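You operate a simulated robot arm through the tools that you are given. There is no shell and no other tool.

You are at the controls of a simulated robot arm. One attempt, no reset.

JOB
Leak-check the green pick tip on the spigot block with the medium reference device.
Fine: fit the tip on the spigot, lay the device on its cup, vacuum on till 60 kPa or more, off again, device back; the tip stays on the spigot.

The check looks at the end state, three seconds after you hand in, the way a careful person would. Anything else that was tipped, shoved, dropped, spilled or broken makes it a failure.

ROBOT AND FRAMES
A 7-joint arm with a three-finger gripper, fixed in place. Base frame: the origin is at the foot of the arm, x ahead of it, y to its left, z up. Units: mm, rad, N and s.
Its first joint turns from -2.897 to 2.897 rad. Payload 2.69 kg.
Tool frame: the origin (TCP) lies between the finger pads and is the grasp point; the fingertips stand 29 mm ahead of it; z points along the fingers, y is the line along which they close. Largest opening 120 mm; the body of the gripper starts 78 mm behind the TCP.
Orientation is that of the tool frame in the base frame, as [roll, pitch, yaw] about the fixed x, y, z axes, in that order (R = Rz(yaw) Ry(pitch) Rx(roll)). With the fingers straight down and closing along the base's y, the tool's x points along the base's -x, its y along +y and its z along -z.

CONTROLS
- The arm moves only by the tool jog_arm. Its argument "commands" is a list of rows, each a list of 3 entries, a list of its own where there are three numbers: the gripper command, from -1 (shut) to 1 (fully open), values between in proportion, then the shift along the tool's x, y, z in mm, then the turn, a rotation vector about the tool's x, y, z in rad. In form: [[gripper, [x, y, z], [ax, ay, az]], ...]. A call has 1 to 20 rows; each row shifts and turns the commanded pose from where the row before left it, along the tool's axes as they then stand. A row lasts 0.2 s, in which the tool goes at most 50 mm and 0.15 rad; a call with a longer step from one row to the next is refused whole, and so is a gripper value outside its range. Where a pose cannot be reached the arm comes as near as it can. A force on the tool above 40 N (or 10 N above the force at the start of the call, whichever is more), or a blocked arm, ends the call early, and 0.2 s more pass. The fingers move at their own pace and stop on an object; they squeeze with about 24 N. The grip force told is the motor's: it shows also when the fingers shut on nothing. Time passes only in rows, and 0.2 s behind the last, so rows that do not move let the fingers close. It gives the time, the measured TCP pose, the force on the tool (base axes), the opening and the grip force at its end, in the units of the frame above (readings bear some noise), with the torque about the TCP (base axes, N m) and any sound that the robot's microphone picked up, and new pictures: "views" is both (left out), scene, wrist or none.
- Cameras (640 x 400 px; columns grow to the right, rows downward): "scene" is fixed at [220.6, -649.1, 1606]; the picture's right is [0.66, -0.75, 0.00], its down [-0.54, -0.47, -0.70] and it looks along [0.53, 0.46, -0.71] (base axes); focal length 316 px, centre (320, 200). "wrist" rides on the gripper at [63, 0, -104] in the tool frame; the picture's right is [0.00, 1.00, 0.00], its down [-0.83, 0.00, -0.56] and it looks along [-0.56, 0.00, 0.83] (tool axes); focal length 275 px, centre (320, 200). There is no depth. A picture from a camera that has moved, and an enlarged one, comes with that camera's place and axes in the base frame and with its lens.
- lift_body(by): slides the trunk up (or, below 0, down) by that many mm; the arm rides with it, the base frame stays. It gives what a move gives, with no picture.
- inspect(camera, box): a new picture of the part [left, top, right, bottom] of that camera's present view, enlarged. It takes no simulated time.
- close_job(): hands the job in; it is judged then, once.

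Nothing tells you positions but the pictures and the camera data. Unless the task says otherwise, let go and move clear before handing in.

The tools are called after "Call:" by a JSON object that holds its "api" and its "payload". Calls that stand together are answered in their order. jog_arm: Moves the arm, as the interface text tells. Its arguments: {"type":"object","properties":{"commands":{"type":"array","items":{"type":"array"}},"views":{"type":"string","enum":["both","scene","wrist","none"]}},"required":["commands"]} The other tools are called the same way: lift_body (by) slides the trunk up or down; inspect (camera, box) takes an enlarged picture of a part of a camera's view; close_job () hands the job in.

At the start:

```text
time_s: 0.0
eef_pos: [506.7, -30.6, 1254.5]
orientation: [3.14, 0.0, 3.14]
wrist_force: [-0.1, -0.5, 0.6]
moment: [0.01, 0.01, 0.04]
opening: 119.9
finger_force: 0.0
trunk travel left (down, up): [-350.0, 236.0]
```

scene: 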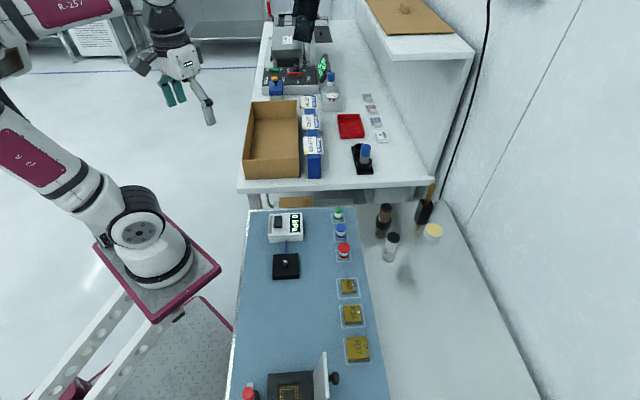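
wrist: 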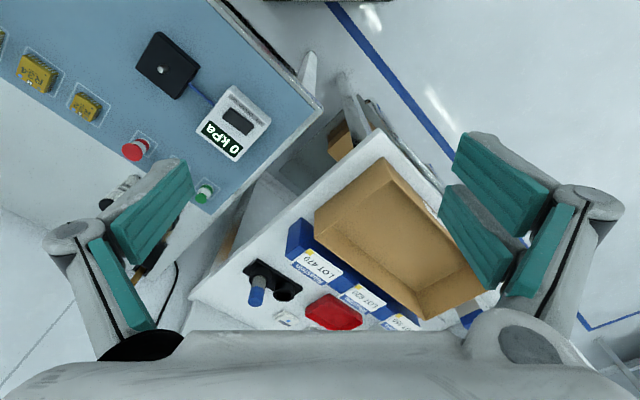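

I see a blue mat with a vacuum unit (0 kPa display), a black spigot block, three tips (green, blue, red) and three gold devices in trays. I'll look closer before moving.

Call:
{"api": "inspect", "payload": {"camera": "scene", "box": [230, 195, 400, 301]}}

Call:
{"api": "inspect", "payload": {"camera": "scene", "box": [230, 270, 430, 395]}}

Call:
{"api": "inspect", "payload": {"camera": "wrist", "box": [0, 0, 320, 200]}}

```text
3.76 times, centred on (315, 248) of scene
camera zoom: at [220.6, -649.1, 1606.0], right [0.66, -0.75, 0.0], down [-0.54, -0.47, -0.7], along [0.53, 0.46, -0.71], focal length 1190 px, centre (339, 19)
```

zoom: 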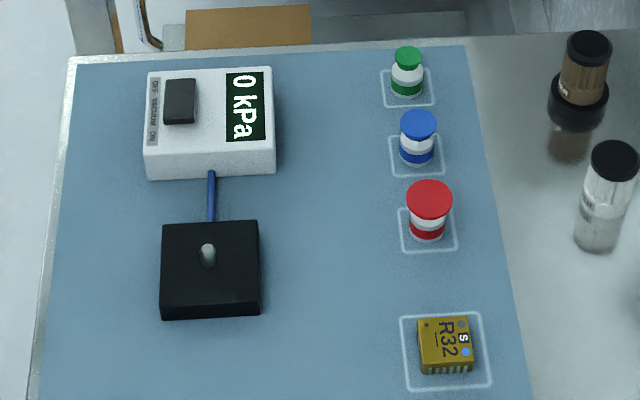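

```text
3.20 times, centred on (330, 332) of scene
camera zoom: at [220.6, -649.1, 1606.0], right [0.66, -0.75, 0.0], down [-0.54, -0.47, -0.7], along [0.53, 0.46, -0.71], focal length 1011 px, centre (288, -224)
```

zoom: 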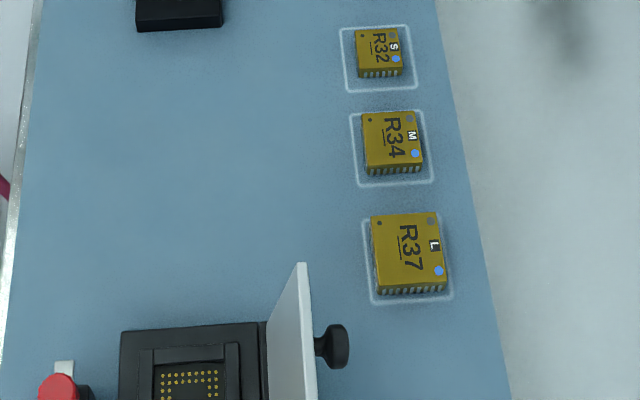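

```text
2.00 times, centred on (160, 100) of wrist
camera zoom: at [443.6, -30.5, 1356.8], right [0.0, 1.0, 0.0], down [0.83, 0.0, 0.56], along [0.56, 0.0, -0.83], focal length 551 px, centre (640, 400)
```

zoom: 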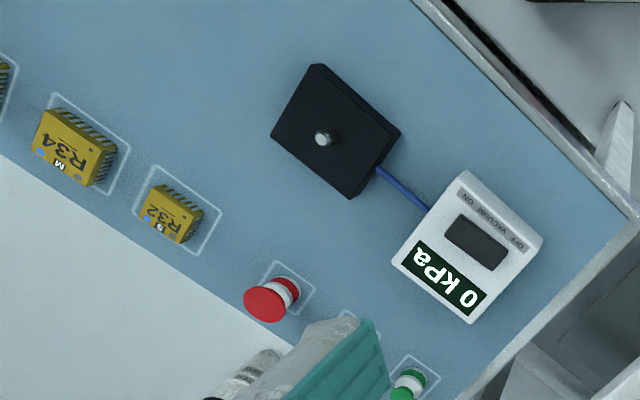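

The mat lies at about 45° in the base frame. I put the spigot near (513,-274), the green tip near (750,-262), R34 "M" near (526,-486) and the vacuum unit near (597,-157). First I'll turn the tool 45° to line up with the mat, then move high above the green tip.

Call:
{"api": "jog_arm", "payload": {"commands": [[1, [0, 0, 0], [0, 0, -0.1309]], [1, [0, 0, 0], [0, 0, -0.1309]], [1, [0, 0, 0], [0, 0, -0.1309]], [1, [0, 0, 0], [0, 0, -0.1309]], [1, [0, 0, 0], [0, 0, -0.1309]], [1, [0, 0, 0], [0, 0, -0.1309]], [1, [-1, -42, 20], [0, 0, 0]], [1, [-1, -42, 20], [0, 0, 0]], [1, [-1, -42, 20], [0, 0, 0]], [1, [-1, -42, 20], [0, 0, 0]], [1, [-1, -42, 20], [0, 0, 0]], [1, [-1, -42, 20], [0, 0, 0]], [1, [-1, -42, 20], [0, 0, 0]], [1, [-1, -42, 20], [0, 0, 0]], [1, [0, 0, 0], [0, 0, 0]]]}}

```text
time_s: 3.2
eef_pos: [749.8, -261.9, 1091.2]
orientation: [3.138, 0.0, -2.356]
wrist_force: [0.1, 0.2, 0.1]
moment: [0.0, 0.02, 0.0]
opening: 120.2
finger_force: 0.1
trunk travel left (down, up): [-350.0, 236.0]
camera wrist: at [704.9, -307.4, 1195.1], right [-0.71, 0.71, 0.0], down [0.59, 0.59, 0.56], along [0.39, 0.4, -0.83], focal length 275 px, centre (320, 200)
```

scene: 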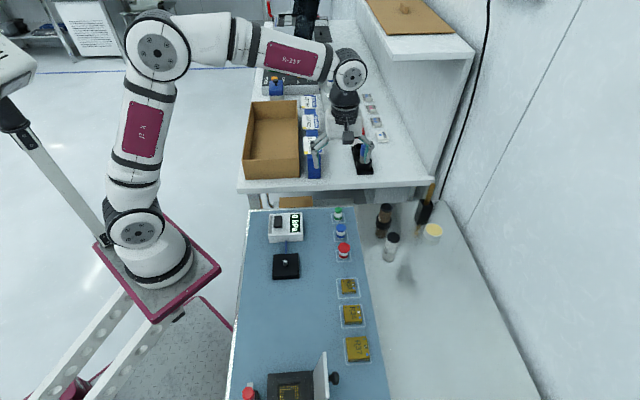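
wrist: 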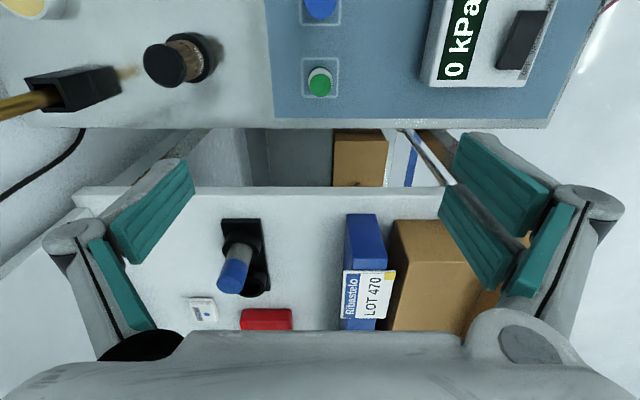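

Green tip is almost directly below along the mat row, slightly toward -e2. I'll descend partway and look again to pin down its height and centre.

Call:
{"api": "jog_arm", "payload": {"commands": [[1, [3, 0, 40], [0, 0, 0]], [1, [3, 0, 40], [0, 0, 0]], [1, [0, 0, 30], [0, 0, 0]], [1, [0, 0, 0], [0, 0, 0]]], "views": "wrist"}}

Call:
{"api": "inspect", "payload": {"camera": "wrist", "box": [220, 0, 420, 125]}}

```text
time_s: 4.2
eef_pos: [745.1, -266.1, 981.8]
orientation: [3.14, 0.0, -2.358]
wrist_force: [0.3, -0.2, -0.3]
moment: [-0.01, 0.02, 0.0]
opening: 120.1
finger_force: 0.0
trunk travel left (down, up): [-350.0, 236.0]
camera wrist: at [700.1, -310.3, 1085.0], right [-0.71, 0.71, 0.0], down [0.59, 0.59, 0.56], along [0.39, 0.4, -0.83], focal length 275 px, centre (320, 200)
```

wrist: 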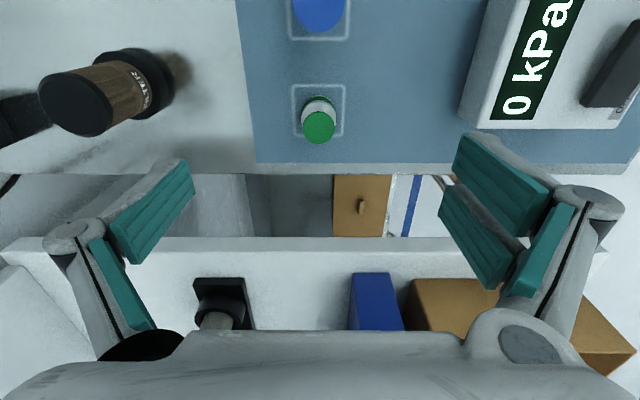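

```text
3.20 times, centred on (320, 62) of wrist
camera zoom: at [700.1, -310.3, 1085.0], right [-0.71, 0.71, 0.0], down [0.59, 0.59, 0.56], along [0.39, 0.4, -0.83], focal length 881 px, centre (320, 640)
```

zoom: 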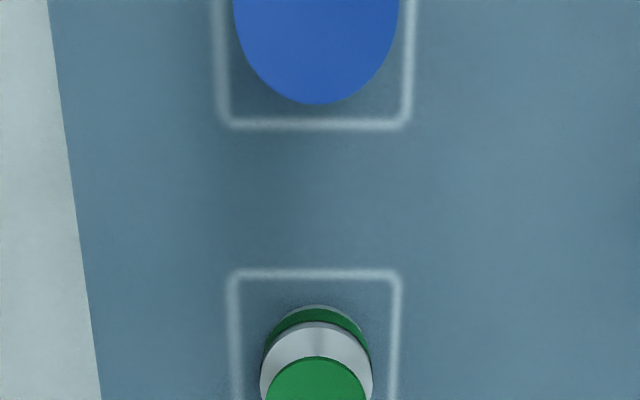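

Call:
{"api": "inspect", "payload": {"camera": "wrist", "box": [270, 80, 370, 142]}}

Call:
{"api": "inspect", "payload": {"camera": "wrist", "box": [440, 0, 640, 125]}}

```text
6.40 times, centred on (320, 111) of wrist
camera zoom: at [700.1, -310.3, 1085.0], right [-0.71, 0.71, 0.0], down [0.59, 0.59, 0.56], along [0.39, 0.4, -0.83], focal length 1762 px, centre (320, 770)
```

zoom: 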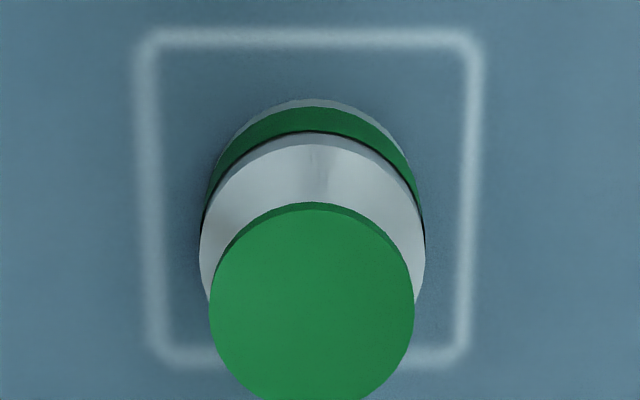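

```text
3.20 times, centred on (540, 62) of wrist
camera zoom: at [700.1, -310.3, 1085.0], right [-0.71, 0.71, 0.0], down [0.59, 0.59, 0.56], along [0.39, 0.4, -0.83], focal length 881 px, centre (-384, 640)
```

zoom: 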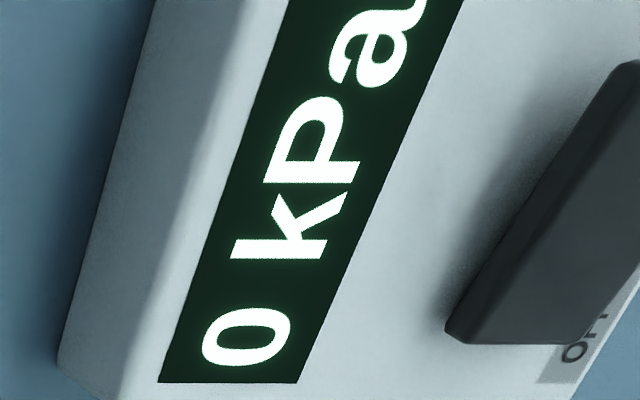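

The green tip stands about 38 mm tall on the mat (mat z≈863, tip top ≈902) with the cup upward. I'll lower to just above it with a narrower opening and measure again.

Call:
{"api": "jog_arm", "payload": {"commands": [[0.2, [0, 0, 20], [0, 0, 0]], [0.2, [0, 0, 17], [0, 0, 0]], [0.2, [0, 0, 0], [0, 0, 0]], [0.2, [0, 0, 0], [0, 0, 0]]], "views": "both"}}

Call:
{"api": "inspect", "payload": {"camera": "wrist", "box": [240, 90, 400, 190]}}

Call:
{"api": "inspect", "payload": {"camera": "scene", "box": [300, 180, 380, 230]}}

```text
time_s: 5.2
eef_pos: [745.4, -265.0, 944.9]
orientation: [3.14, 0.0, -2.358]
wrist_force: [-0.1, 0.1, -0.6]
moment: [0.01, -0.03, -0.03]
opening: 72.0
finger_force: 0.1
trunk travel left (down, up): [-350.0, 236.0]
camera wrist: at [700.3, -310.6, 1049.2], right [-0.71, 0.71, 0.0], down [0.59, 0.59, 0.56], along [0.39, 0.4, -0.83], focal length 275 px, centre (320, 200)
```

scene: 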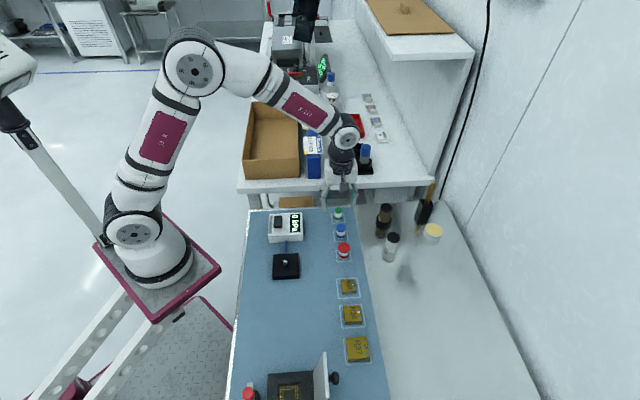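
wrist: 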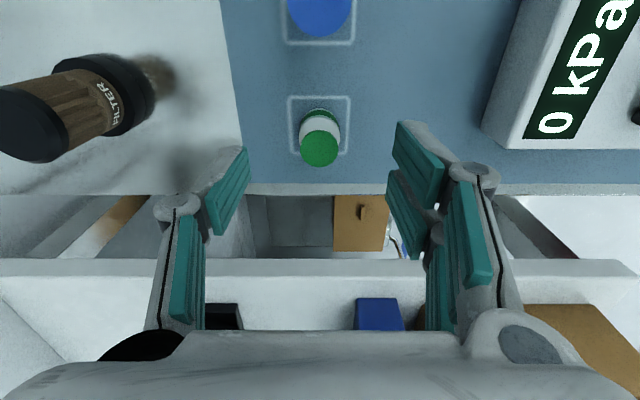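

```text
4.00 times, centred on (320, 140) of wrist
camera zoom: at [700.3, -310.6, 1049.2], right [-0.71, 0.71, 0.0], down [0.59, 0.59, 0.56], along [0.39, 0.4, -0.83], focal length 1101 px, centre (320, 440)
```

zoom: 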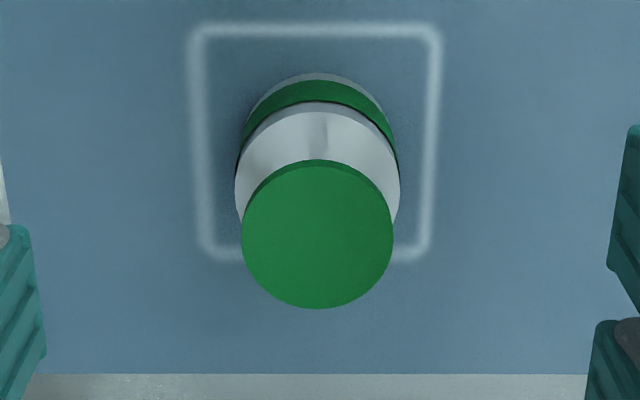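

```text
8.00 times, centred on (340, 205) of scene
camera zoom: at [220.6, -649.1, 1606.0], right [0.66, -0.75, 0.0], down [-0.54, -0.47, -0.7], along [0.53, 0.46, -0.71], focal length 2528 px, centre (160, 160)
```

zoom: 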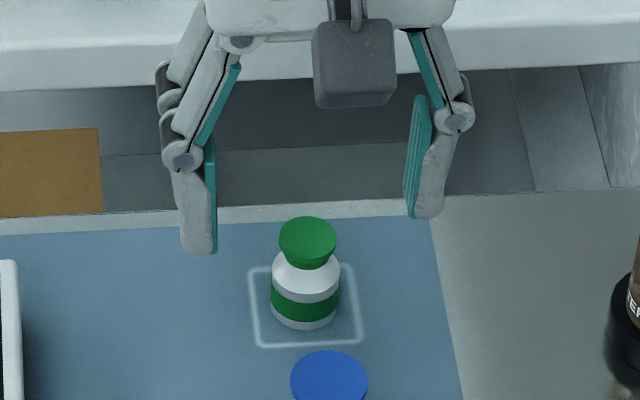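

The tip has a cylindrical lower body about 27 mm wide, with a narrower cup on top. Before closing I want a closer look at the fingers, because they look asymmetric.

Call:
{"api": "inspect", "payload": {"camera": "wrist", "box": [120, 90, 520, 340]}}

Call:
{"api": "inspect", "payload": {"camera": "scene", "box": [300, 150, 380, 200]}}

Call:
{"api": "inspect", "payload": {"camera": "scene", "box": [256, 205, 320, 245]}}

Call:
{"api": "inspect", "payload": {"camera": "scene", "box": [256, 240, 320, 280]}}

```text
1.60 times, centred on (320, 215) of wrist
camera zoom: at [700.3, -310.6, 1049.2], right [-0.71, 0.71, 0.0], down [0.59, 0.59, 0.56], along [0.39, 0.4, -0.83], focal length 440 px, centre (320, 176)
```

zoom: 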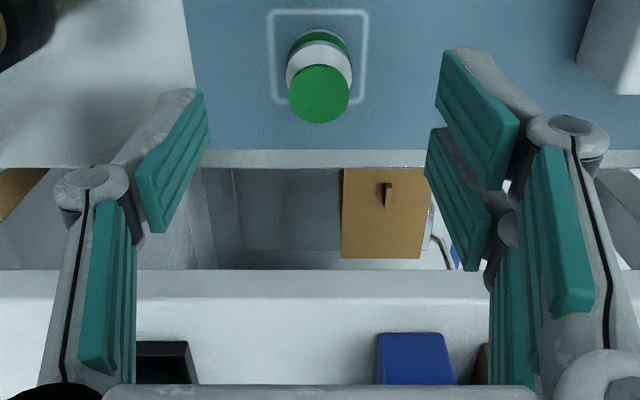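

```text
8.00 times, centred on (340, 175) of scene
camera zoom: at [220.6, -649.1, 1606.0], right [0.66, -0.75, 0.0], down [-0.54, -0.47, -0.7], along [0.53, 0.46, -0.71], focal length 2528 px, centre (160, 400)
```

zoom: 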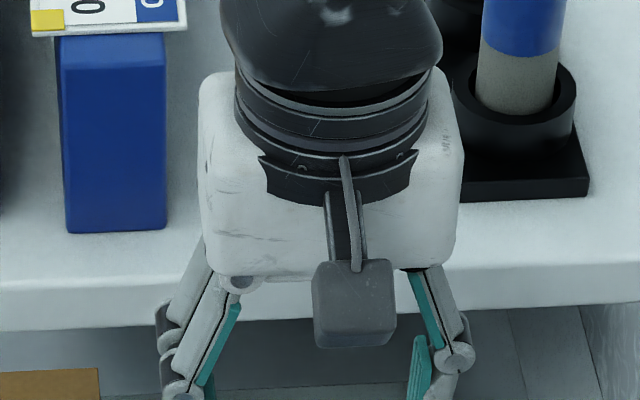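

```text
10.00 times, centred on (288, 225) of scene
camera zoom: at [220.6, -649.1, 1606.0], right [0.66, -0.75, 0.0], down [-0.54, -0.47, -0.7], along [0.53, 0.46, -0.71], focal length 3160 px, centre (640, -50)
```

zoom: 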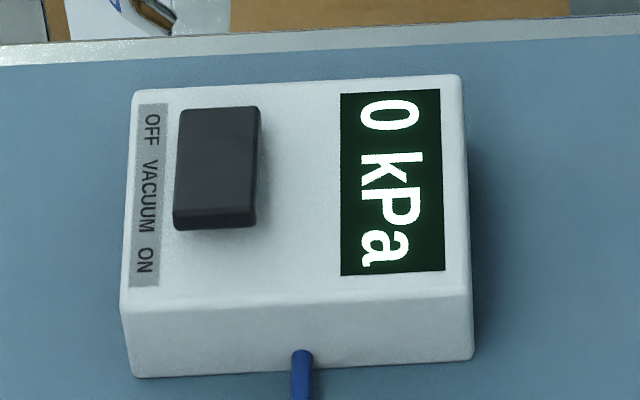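

```text
10.00 times, centred on (288, 260) of scene
camera zoom: at [220.6, -649.1, 1606.0], right [0.66, -0.75, 0.0], down [-0.54, -0.47, -0.7], along [0.53, 0.46, -0.71], focal length 3160 px, centre (640, -400)
```

zoom: 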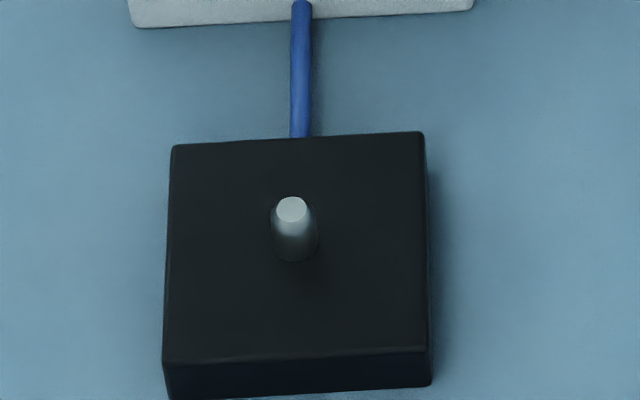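

The hand has one thumb and two opposing fingers, which is fine for this grasp. I'll descend with the fingers straddling the tip, stopping well above the mat, and measure again.

Call:
{"api": "jog_arm", "payload": {"commands": [[0.2, [-1, 0, 17], [0, 0, 0]], [0.2, [0, 0, 17], [0, 0, 0]], [0.2, [0, 0, 0], [0, 0, 0]], [0.2, [0, 0, 0], [0, 0, 0]]], "views": "both"}}

Call:
{"api": "inspect", "payload": {"camera": "wrist", "box": [220, 90, 420, 215]}}

Call:
{"api": "inspect", "payload": {"camera": "scene", "box": [300, 180, 380, 230]}}

```text
time_s: 6.2
eef_pos: [745.9, -264.5, 911.5]
orientation: [3.139, 0.001, -2.357]
wrist_force: [-0.3, 0.5, -0.7]
moment: [0.0, 0.04, -0.02]
opening: 72.0
finger_force: 0.1
trunk travel left (down, up): [-350.0, 236.0]
camera wrist: at [701.3, -309.9, 1014.9], right [-0.71, 0.71, 0.0], down [0.59, 0.59, 0.56], along [0.39, 0.4, -0.83], focal length 275 px, centre (320, 200)
```

scene: 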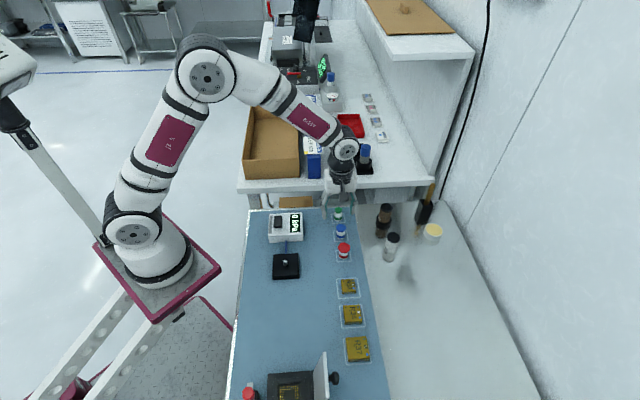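
wrist: 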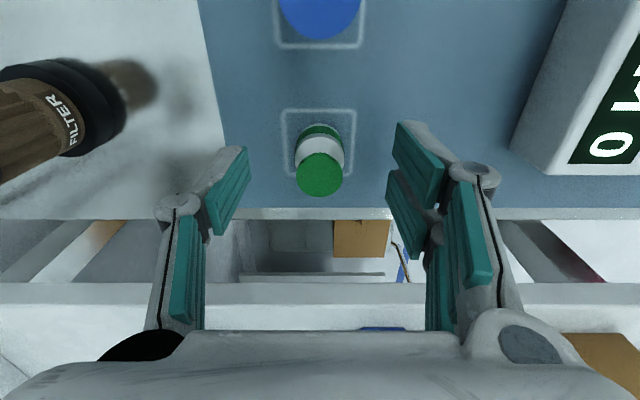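

```text
3.20 times, centred on (320, 152) of wrist
camera zoom: at [701.3, -309.9, 1014.9], right [-0.71, 0.71, 0.0], down [0.59, 0.59, 0.56], along [0.39, 0.4, -0.83], focal length 881 px, centre (320, 352)
```

zoom: 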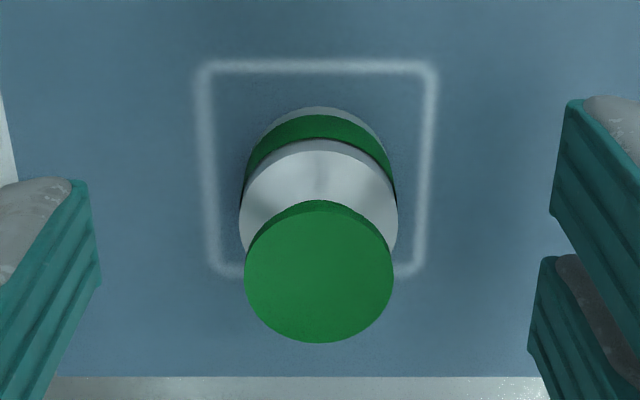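

```text
8.00 times, centred on (340, 205) of scene
camera zoom: at [220.6, -649.1, 1606.0], right [0.66, -0.75, 0.0], down [-0.54, -0.47, -0.7], along [0.53, 0.46, -0.71], focal length 2528 px, centre (160, 160)
```

zoom: 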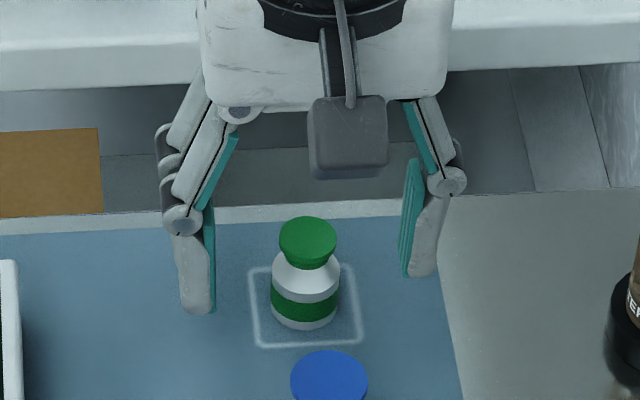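

The mat is at z≈861.5, and the tip centre lines up with the tool to within about 1 mm. I'll go down 16 mm so the fingertips are about 5 mm above the mat, then close gently on the green band.

Call:
{"api": "jog_arm", "payload": {"commands": [[0.2, [0, 0, 8], [0, 0, 0]], [0.2, [0, 0, 8], [0, 0, 0]], [-0.2, [0, 0, 0], [0, 0, 0]], [-0.4, [0, 0, 0], [0, 0, 0]], [-0.5, [0, 0, 0], [0, 0, 0]], [-1, [0, 0, 0], [0, 0, 0]], [-1, [0, 0, 0], [0, 0, 0]], [-1, [0, 0, 0], [0, 0, 0]]], "views": "both"}}

Call:
{"api": "inspect", "payload": {"camera": "wrist", "box": [220, 90, 420, 215]}}

Call:
{"api": "inspect", "payload": {"camera": "scene", "box": [300, 180, 380, 230]}}

```text
time_s: 8.0
eef_pos: [746.1, -264.5, 896.8]
orientation: [3.141, -0.001, -2.359]
wrist_force: [0.1, 0.3, 0.7]
moment: [0.0, 0.02, -0.02]
opening: 23.3
finger_force: 23.2
trunk travel left (down, up): [-350.0, 236.0]
camera wrist: at [701.2, -310.4, 999.1], right [-0.71, 0.71, 0.0], down [0.59, 0.59, 0.56], along [0.39, 0.4, -0.83], focal length 275 px, centre (320, 200)
```

scene: 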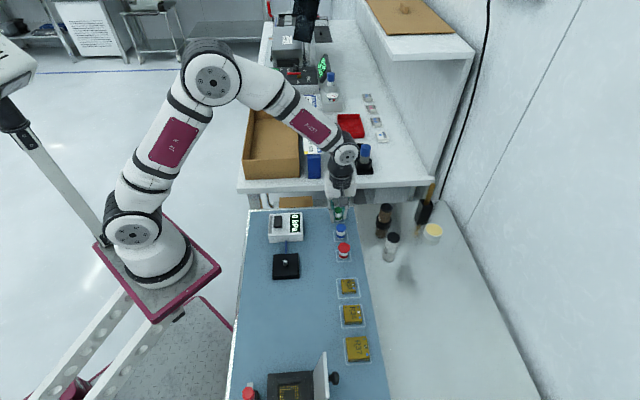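
wrist: 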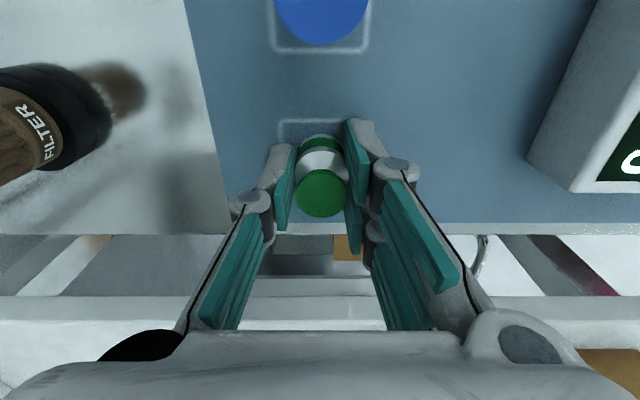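

```text
3.20 times, centred on (320, 152) of wrist
camera zoom: at [701.2, -310.4, 999.1], right [-0.71, 0.71, 0.0], down [0.59, 0.59, 0.56], along [0.39, 0.4, -0.83], focal length 881 px, centre (320, 352)
```

zoom: 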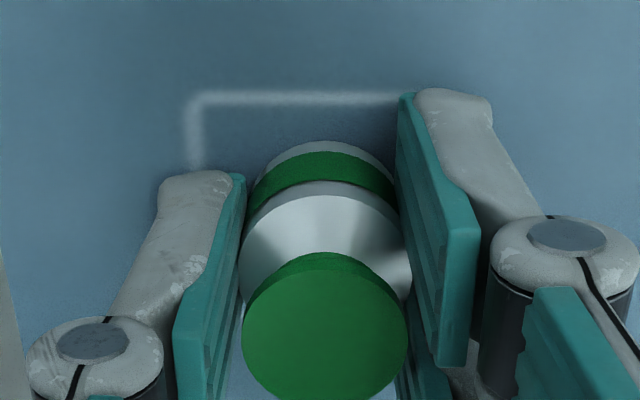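

```text
8.00 times, centred on (340, 205) of scene
camera zoom: at [220.6, -649.1, 1606.0], right [0.66, -0.75, 0.0], down [-0.54, -0.47, -0.7], along [0.53, 0.46, -0.71], focal length 2528 px, centre (160, 160)
```

zoom: 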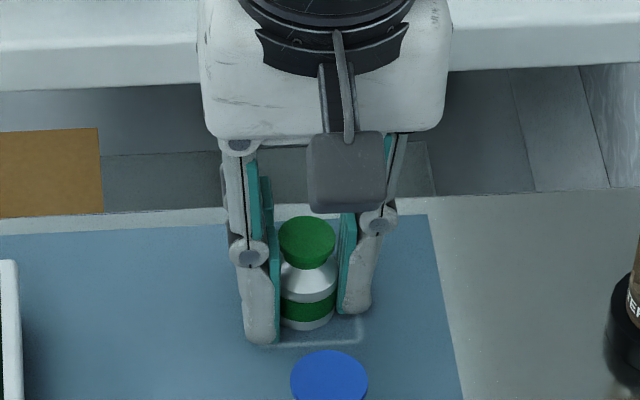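

The tip is gripped (opening 23.3 mm, grip 23 N). Next I'll lift straight up and measure where it sits in the hand.

Call:
{"api": "jog_arm", "payload": {"commands": [[-1, [0, 0, -10], [0, 0, 0]], [-1, [0, 0, -30], [0, 0, 0]], [-1, [0, 0, -40], [0, 0, 0]], [-1, [0, 0, -40], [0, 0, 0]], [-1, [0, 0, 0], [0, 0, 0]]], "views": "both"}}

Call:
{"api": "inspect", "payload": {"camera": "wrist", "box": [256, 130, 384, 230]}}

Call:
{"api": "inspect", "payload": {"camera": "scene", "box": [300, 140, 380, 190]}}

```text
time_s: 9.2
eef_pos: [744.6, -265.9, 1015.8]
orientation: [3.14, 0.001, -2.358]
wrist_force: [0.3, -0.5, -0.8]
moment: [0.03, 0.04, 0.01]
opening: 23.6
finger_force: 24.0
trunk travel left (down, up): [-350.0, 236.0]
camera wrist: at [700.8, -310.6, 1119.9], right [-0.71, 0.71, 0.0], down [0.59, 0.59, 0.56], along [0.39, 0.4, -0.83], focal length 275 px, centre (320, 200)
```

scene: 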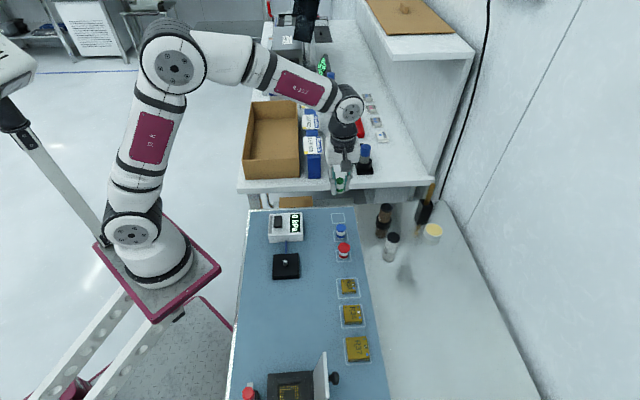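
wrist: 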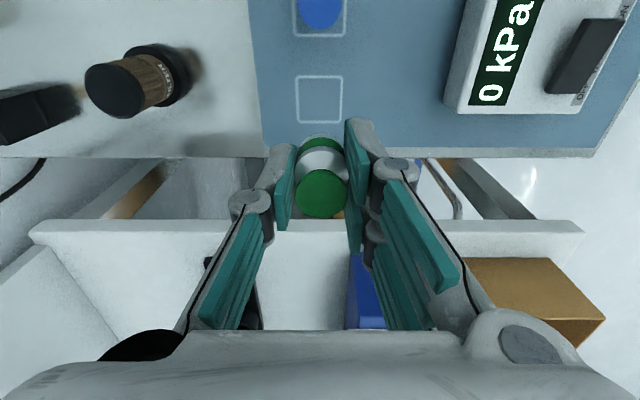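

```text
4.00 times, centred on (320, 180) of wrist
camera zoom: at [700.8, -310.6, 1119.9], right [-0.71, 0.71, 0.0], down [0.59, 0.59, 0.56], along [0.39, 0.4, -0.83], focal length 1101 px, centre (320, 280)
```

zoom: 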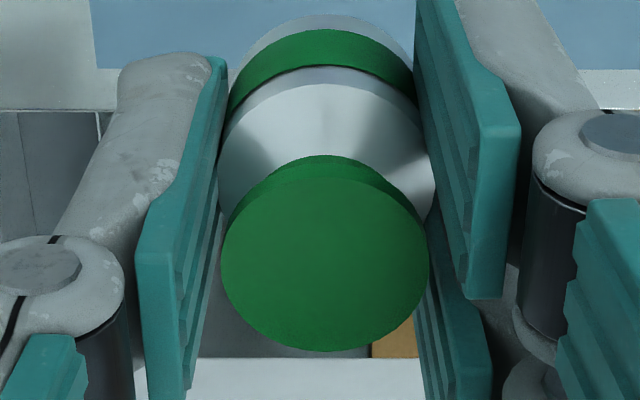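

```text
8.00 times, centred on (340, 165) of scene
camera zoom: at [220.6, -649.1, 1606.0], right [0.66, -0.75, 0.0], down [-0.54, -0.47, -0.7], along [0.53, 0.46, -0.71], focal length 2528 px, centre (160, 480)
```

zoom: 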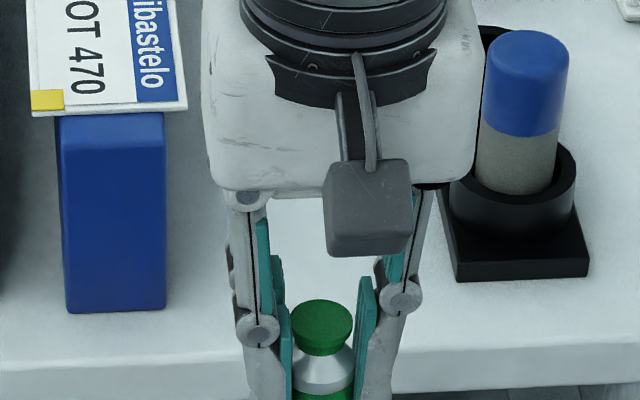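

The tip is held securely. I'll turn the hand 90° so the scene camera and the wrist camera's lateral axis each give one alignment direction, then carry it over above the spigot block.

Call:
{"api": "jog_arm", "payload": {"commands": [[-1, [0, 0, 0], [0, 0, 0.1428]], [-1, [0, 0, 0], [0, 0, 0.1428]], [-1, [0, 0, 0], [0, 0, 0.1428]], [-1, [0, 0, 0], [0, 0, 0.1428]], [-1, [0, 0, 0], [0, 0, 0.1428]], [-1, [0, 0, 0], [0, 0, 0.1428]], [-1, [0, 0, 0], [0, 0, 0.1428]], [-1, [0, 0, 0], [0, 0, 0.1428]], [-1, [0, 0, 0], [0, 0, 0.1428]], [-1, [0, 0, 0], [0, 0, 0.1428]], [-1, [0, 0, 0], [0, 0, 0.1428]], [-1, [30, -34, 0], [0, 0, 0]], [-1, [30, -34, 0], [0, 0, 0]], [-1, [30, -34, 0], [0, 0, 0]], [-1, [30, -34, 0], [0, 0, 0]], [-1, [30, -34, 0], [0, 0, 0]], [-1, [0, 0, 0], [0, 0, 0]]], "views": "both"}}

Call:
{"api": "inspect", "payload": {"camera": "wrist", "box": [220, 60, 420, 185]}}

Call:
{"api": "inspect", "payload": {"camera": "scene", "box": [240, 195, 336, 255]}}

```text
time_s: 12.8
eef_pos: [519.5, -280.0, 1017.0]
orientation: [3.141, -0.001, 2.353]
wrist_force: [-0.5, 0.5, -0.5]
moment: [0.02, 0.03, -0.05]
opening: 23.4
finger_force: 24.2
trunk travel left (down, up): [-350.0, 236.0]
camera wrist: at [474.1, -236.3, 1119.8], right [0.7, 0.71, 0.0], down [0.59, -0.59, 0.55], along [0.39, -0.39, -0.83], focal length 275 px, centre (320, 200)
```

scene: 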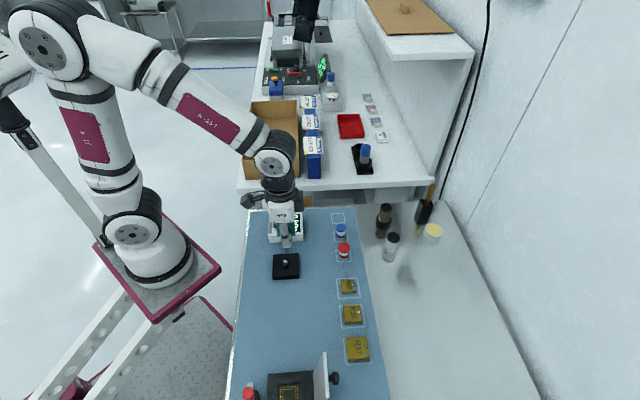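
wrist: 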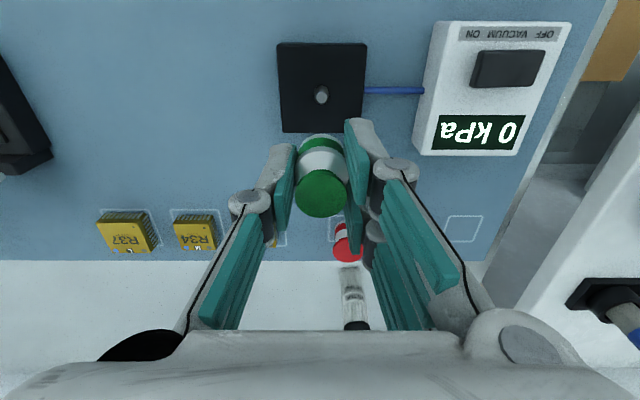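

```text
3.20 times, centred on (320, 122) of wrist
camera zoom: at [474.1, -236.3, 1119.8], right [0.7, 0.71, 0.0], down [0.59, -0.59, 0.55], along [0.39, -0.39, -0.83], focal length 881 px, centre (320, 448)
```

zoom: 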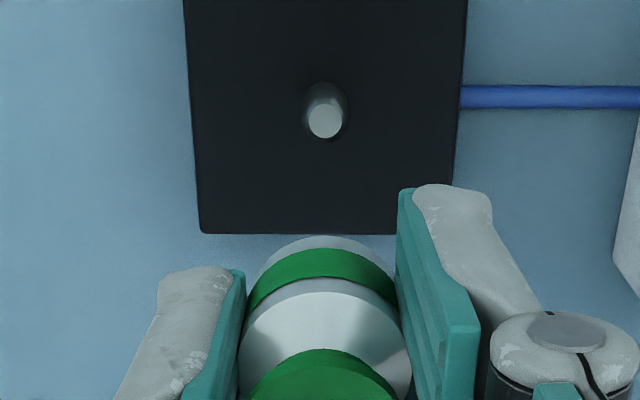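

```text
6.67 times, centred on (288, 225) of scene
camera zoom: at [220.6, -649.1, 1606.0], right [0.66, -0.75, 0.0], down [-0.54, -0.47, -0.7], along [0.53, 0.46, -0.71], focal length 2106 px, centre (533, 33)
```

zoom: 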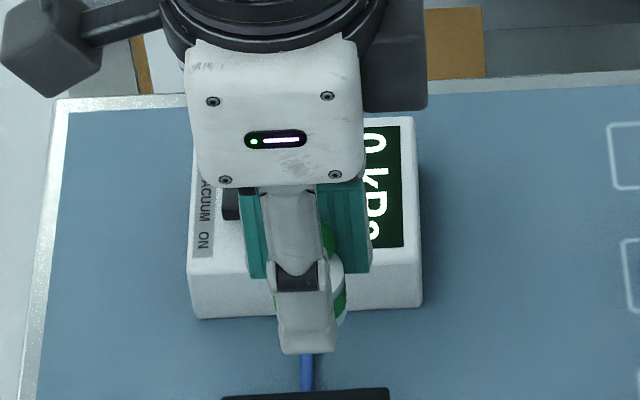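

I'm now near the spigot, with the tip bottom at about z 980. Let me zoom in on how the tip sits relative to the thumb.

Call:
{"api": "inspect", "payload": {"camera": "scene", "box": [269, 220, 309, 245]}}

Call:
{"api": "inspect", "payload": {"camera": "wrist", "box": [270, 120, 370, 232]}}

```text
16.00 times, centred on (289, 232) of scene
camera zoom: at [220.6, -649.1, 1606.0], right [0.66, -0.75, 0.0], down [-0.54, -0.47, -0.7], along [0.53, 0.46, -0.71], focal length 5056 px, centre (816, -320)
```

zoom: 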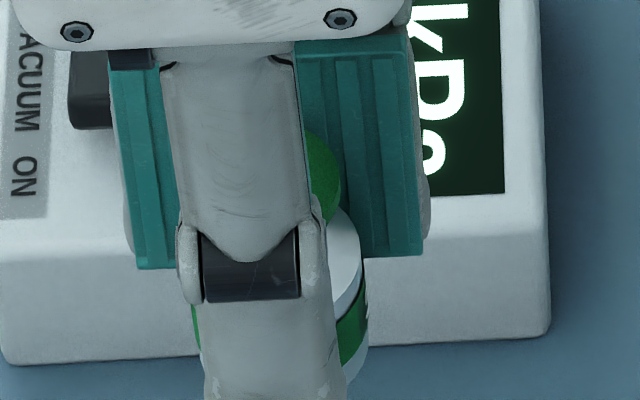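

```text
3.57 times, centred on (320, 176) of wrist
camera zoom: at [474.1, -236.3, 1119.8], right [0.7, 0.71, 0.0], down [0.59, -0.59, 0.55], along [0.39, -0.39, -0.83], focal length 983 px, centre (320, 286)
```

zoom: 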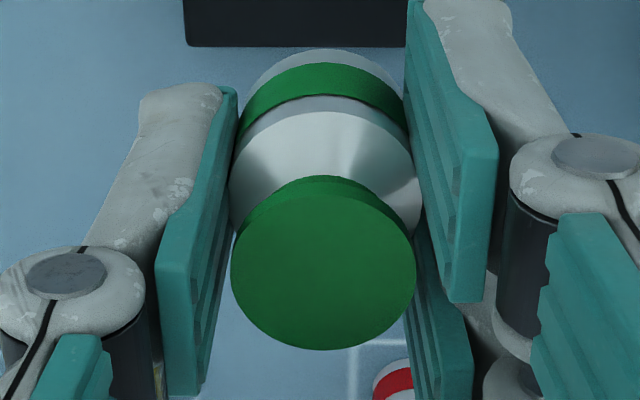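

The tip sits about 1.4 mm off-axis along tool -x and about 0.7 mm off laterally. I'll move most of the way over the spigot and descend partway, leaving roughly 35 mm of clearance, then measure again.

Call:
{"api": "jog_arm", "payload": {"commands": [[-1, [4, 0, 15], [0, 0, 0]], [-1, [4, 0, 20], [0, 0, 0]], [-1, [0, 0, 15], [0, 0, 0]], [-1, [0, 0, 0], [0, 0, 0]], [-1, [0, 0, 0], [0, 0, 0]]], "views": "both"}}

Call:
{"api": "inspect", "payload": {"camera": "wrist", "box": [240, 90, 400, 190]}}

Call:
{"api": "inspect", "payload": {"camera": "scene", "box": [256, 235, 320, 275]}}

```text
time_s: 14.0
eef_pos: [513.7, -274.7, 965.6]
orientation: [3.139, -0.003, 2.354]
wrist_force: [0.0, -0.3, 0.1]
moment: [-0.04, 0.01, -0.01]
opening: 23.6
finger_force: 24.5
trunk travel left (down, up): [-350.0, 236.0]
camera wrist: at [469.0, -229.7, 1070.0], right [0.71, 0.71, 0.0], down [0.59, -0.59, 0.55], along [0.39, -0.39, -0.83], focal length 275 px, centre (320, 200)
```

scene: 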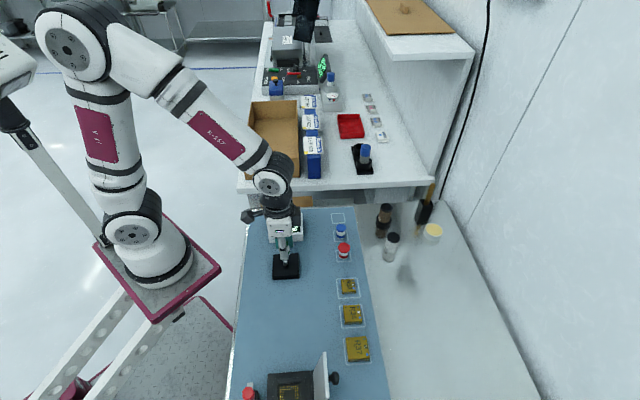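
wrist: 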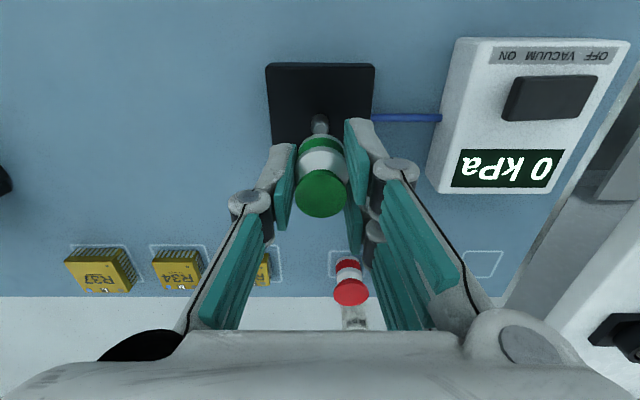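

```text
4.00 times, centred on (320, 140) of wrist
camera zoom: at [469.0, -229.7, 1070.0], right [0.71, 0.71, 0.0], down [0.59, -0.59, 0.55], along [0.39, -0.39, -0.83], focal length 1101 px, centre (320, 440)
```

zoom: 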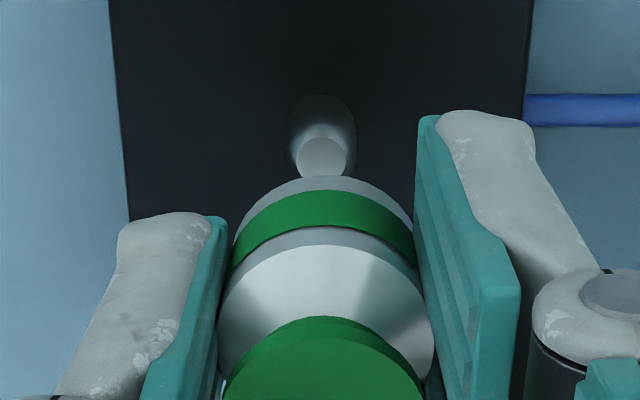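

```text
10.00 times, centred on (288, 255) of scene
camera zoom: at [220.6, -649.1, 1606.0], right [0.66, -0.75, 0.0], down [-0.54, -0.47, -0.7], along [0.53, 0.46, -0.71], focal length 3160 px, centre (640, -350)
```

zoom: 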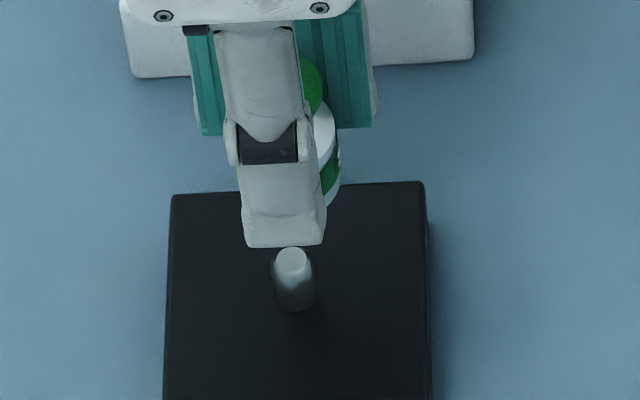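

Before descending I need a more precise spigot-to-tip offset. I'll zoom in tightly on both.

Call:
{"api": "inspect", "payload": {"camera": "scene", "box": [276, 238, 300, 253]}}

Call:
{"api": "inspect", "payload": {"camera": "scene", "box": [276, 255, 300, 270]}}

Call:
{"api": "inspect", "payload": {"camera": "wrist", "box": [296, 105, 344, 135]}}

Call:
{"api": "inspect", "payload": {"camera": "wrist", "box": [256, 55, 416, 155]}}

```text
16.00 times, centred on (288, 246) of scene
camera zoom: at [220.6, -649.1, 1606.0], right [0.66, -0.75, 0.0], down [-0.54, -0.47, -0.7], along [0.53, 0.46, -0.71], focal length 5056 px, centre (832, -528)
```

zoom: 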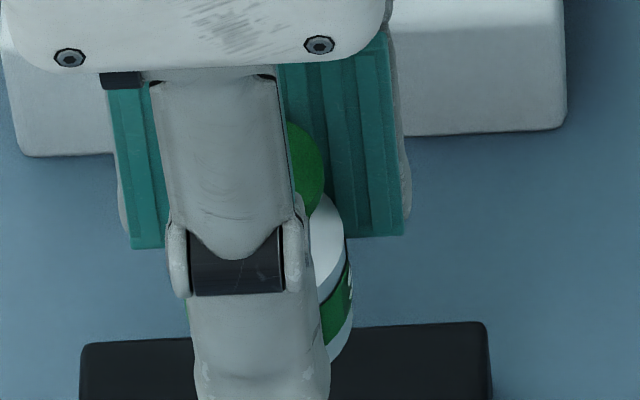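

```text
16.00 times, centred on (288, 262) of scene
camera zoom: at [220.6, -649.1, 1606.0], right [0.66, -0.75, 0.0], down [-0.54, -0.47, -0.7], along [0.53, 0.46, -0.71], focal length 5056 px, centre (832, -800)
```

zoom: 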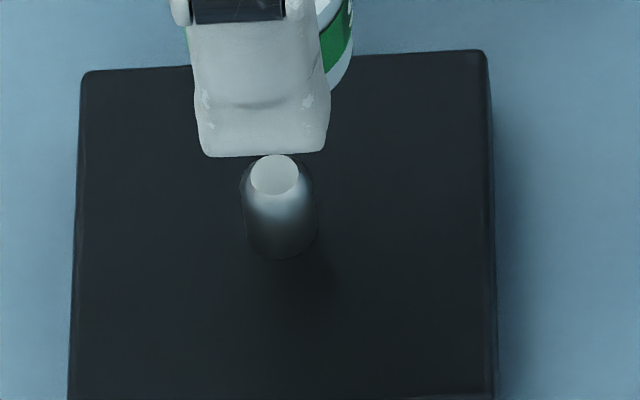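

```text
13.33 times, centred on (320, 120) of wrist
camera zoom: at [469.0, -229.7, 1070.0], right [0.71, 0.71, 0.0], down [0.59, -0.59, 0.55], along [0.39, -0.39, -0.83], focal length 3670 px, centre (320, 1267)
```

zoom: 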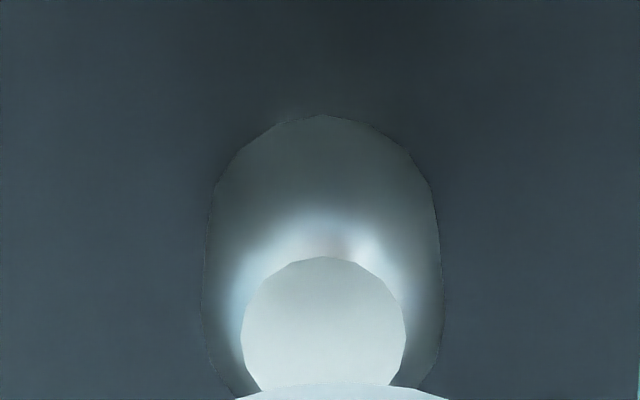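

```text
4.00 times, centred on (336, 105) of wrist
camera zoom: at [469.0, -229.7, 1070.0], right [0.71, 0.71, 0.0], down [0.59, -0.59, 0.55], along [0.39, -0.39, -0.83], focal length 1101 px, centre (256, 580)
```

zoom: 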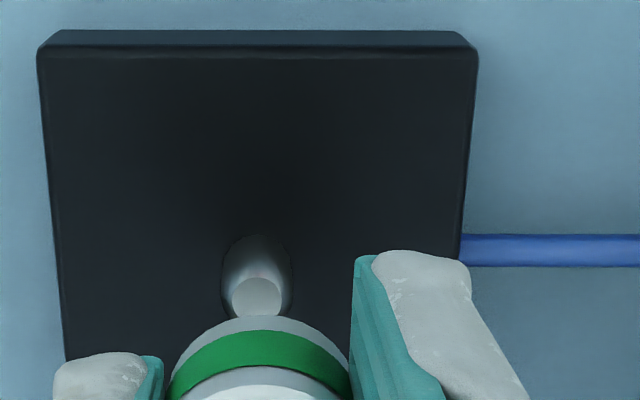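

My best estimate is that the tip needs about 2.5 mm toward tool +x and 0.3 mm toward -y. I'll apply that and drop 24 mm, which still clears the spigot, then re-check the columns from the scene camera.

Call:
{"api": "jog_arm", "payload": {"commands": [[-1, [2.5, -0.3, 8], [0, 0, 0]], [-1, [0, 0, 8], [0, 0, 0]], [-1, [0, 0, 8], [0, 0, 0]], [-1, [0, 0, 0], [0, 0, 0]], [-1, [0, 0, 0], [0, 0, 0]]], "views": "wrist"}}

Call:
{"api": "inspect", "payload": {"camera": "scene", "box": [268, 242, 308, 267]}}

Call:
{"api": "inspect", "payload": {"camera": "scene", "box": [276, 251, 300, 266]}}

Call:
{"api": "inspect", "payload": {"camera": "wrist", "box": [256, 80, 384, 160]}}

```text
time_s: 15.2
eef_pos: [511.6, -271.7, 941.6]
orientation: [3.141, -0.003, 2.352]
wrist_force: [-0.7, 0.5, 0.1]
moment: [0.03, -0.01, 0.03]
opening: 23.4
finger_force: 24.1
trunk travel left (down, up): [-350.0, 236.0]
camera wrist: at [467.0, -228.0, 1045.3], right [0.7, 0.71, 0.0], down [0.59, -0.59, 0.55], along [0.39, -0.39, -0.83], focal length 275 px, centre (320, 200)
```

wrist: 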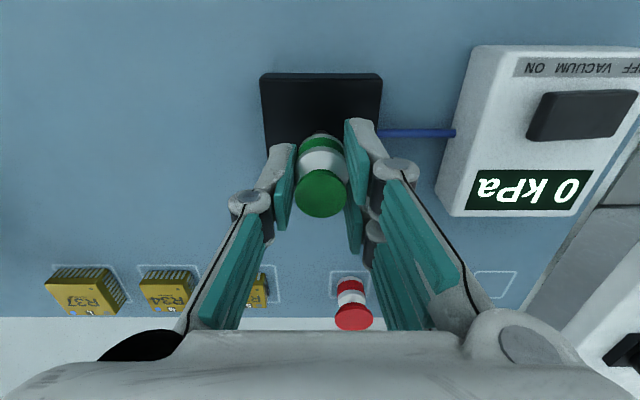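

```text
16.00 times, centred on (288, 254) of scene
camera zoom: at [220.6, -649.1, 1606.0], right [0.66, -0.75, 0.0], down [-0.54, -0.47, -0.7], along [0.53, 0.46, -0.71], focal length 5056 px, centre (832, -672)
```

zoom: 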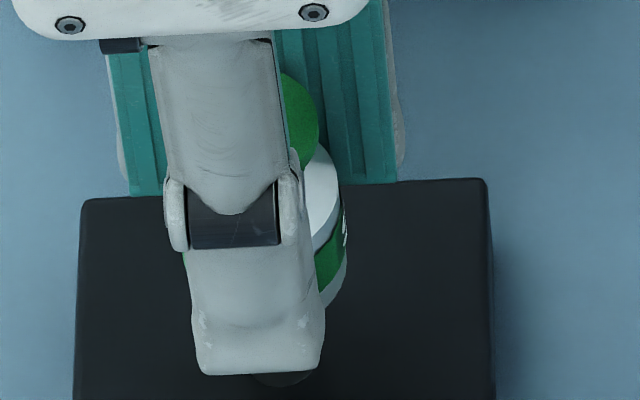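

```text
16.00 times, centred on (288, 258) of scene
camera zoom: at [220.6, -649.1, 1606.0], right [0.66, -0.75, 0.0], down [-0.54, -0.47, -0.7], along [0.53, 0.46, -0.71], focal length 5056 px, centre (832, -736)
```

zoom: 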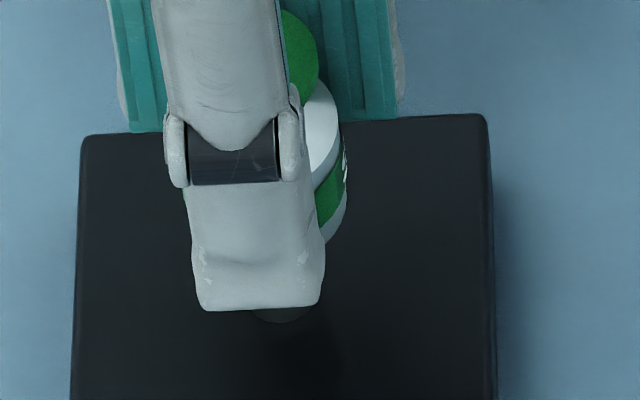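

```text
5.00 times, centred on (320, 120) of wrist
camera zoom: at [467.0, -228.0, 1045.3], right [0.7, 0.71, 0.0], down [0.59, -0.59, 0.55], along [0.39, -0.39, -0.83], focal length 1376 px, centre (320, 600)
```

zoom: 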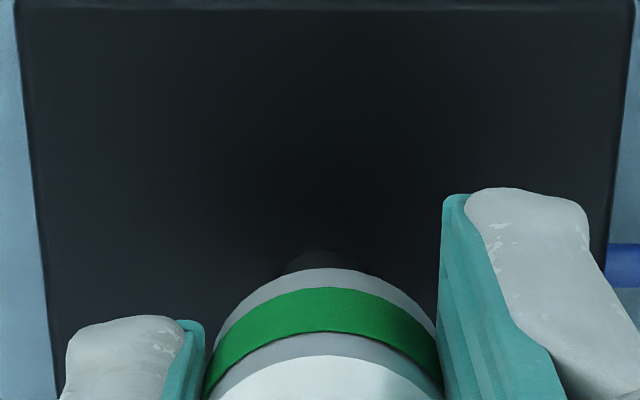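

The scene columns now agree to within a few tenths of a mm. I'll descend in small steps and watch the force as the tip meets the spigot.

Call:
{"api": "jog_arm", "payload": {"commands": [[-1, [0, 0, 3], [0, 0, 0]], [-1, [0, 0, 3], [0, 0, 0]], [-1, [0, 0, 3], [0, 0, 0]], [-1, [0, 0, 2], [0, 0, 0]], [-1, [0, 0, 2], [0, 0, 0]], [-1, [0, 0, 0], [0, 0, 0]]], "views": "wrist"}}

Call:
{"api": "inspect", "payload": {"camera": "scene", "box": [268, 245, 308, 270]}}

```text
time_s: 16.6
eef_pos: [511.3, -271.7, 928.5]
orientation: [3.142, -0.001, 2.356]
wrist_force: [-0.7, 0.6, -0.8]
moment: [0.0, -0.01, 0.0]
opening: 23.4
finger_force: 23.9
trunk travel left (down, up): [-350.0, 236.0]
camera wrist: at [467.1, -228.0, 1032.4], right [0.71, 0.71, 0.0], down [0.59, -0.59, 0.55], along [0.39, -0.39, -0.83], focal length 275 px, centre (320, 200)
```

wrist: 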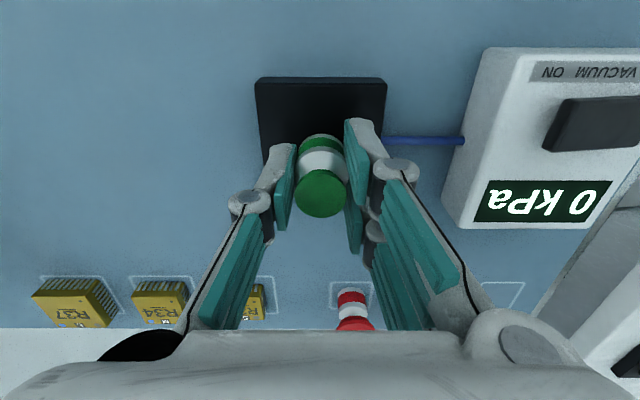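

```text
16.00 times, centred on (288, 258) of scene
camera zoom: at [220.6, -649.1, 1606.0], right [0.66, -0.75, 0.0], down [-0.54, -0.47, -0.7], along [0.53, 0.46, -0.71], focal length 5056 px, centre (832, -720)
```

zoom: 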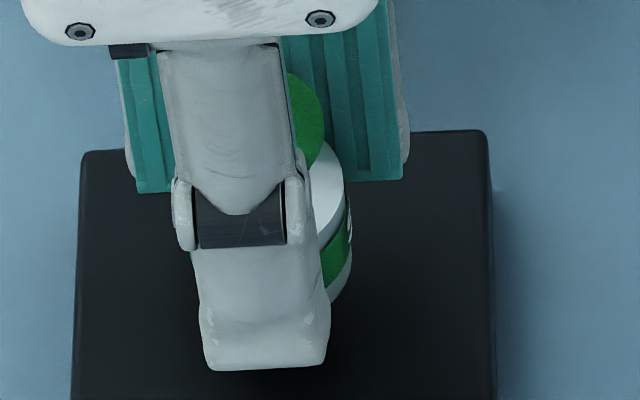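

There's no contact yet and the columns still agree. I'll keep going down in small steps.

Call:
{"api": "jog_arm", "payload": {"commands": [[-1, [0, 0, 2], [0, 0, 0]], [-1, [0, 0, 2], [0, 0, 0]], [-1, [0, 0, 2], [0, 0, 0]], [-1, [0, 0, 0], [0, 0, 0]]], "views": "none"}}

```text
time_s: 17.6
eef_pos: [512.4, -272.6, 923.2]
orientation: [-3.141, 0.0, 2.353]
wrist_force: [-0.1, -0.3, 0.8]
moment: [-0.02, 0.01, 0.0]
opening: 23.4
finger_force: 24.2
trunk travel left (down, up): [-350.0, 236.0]
```

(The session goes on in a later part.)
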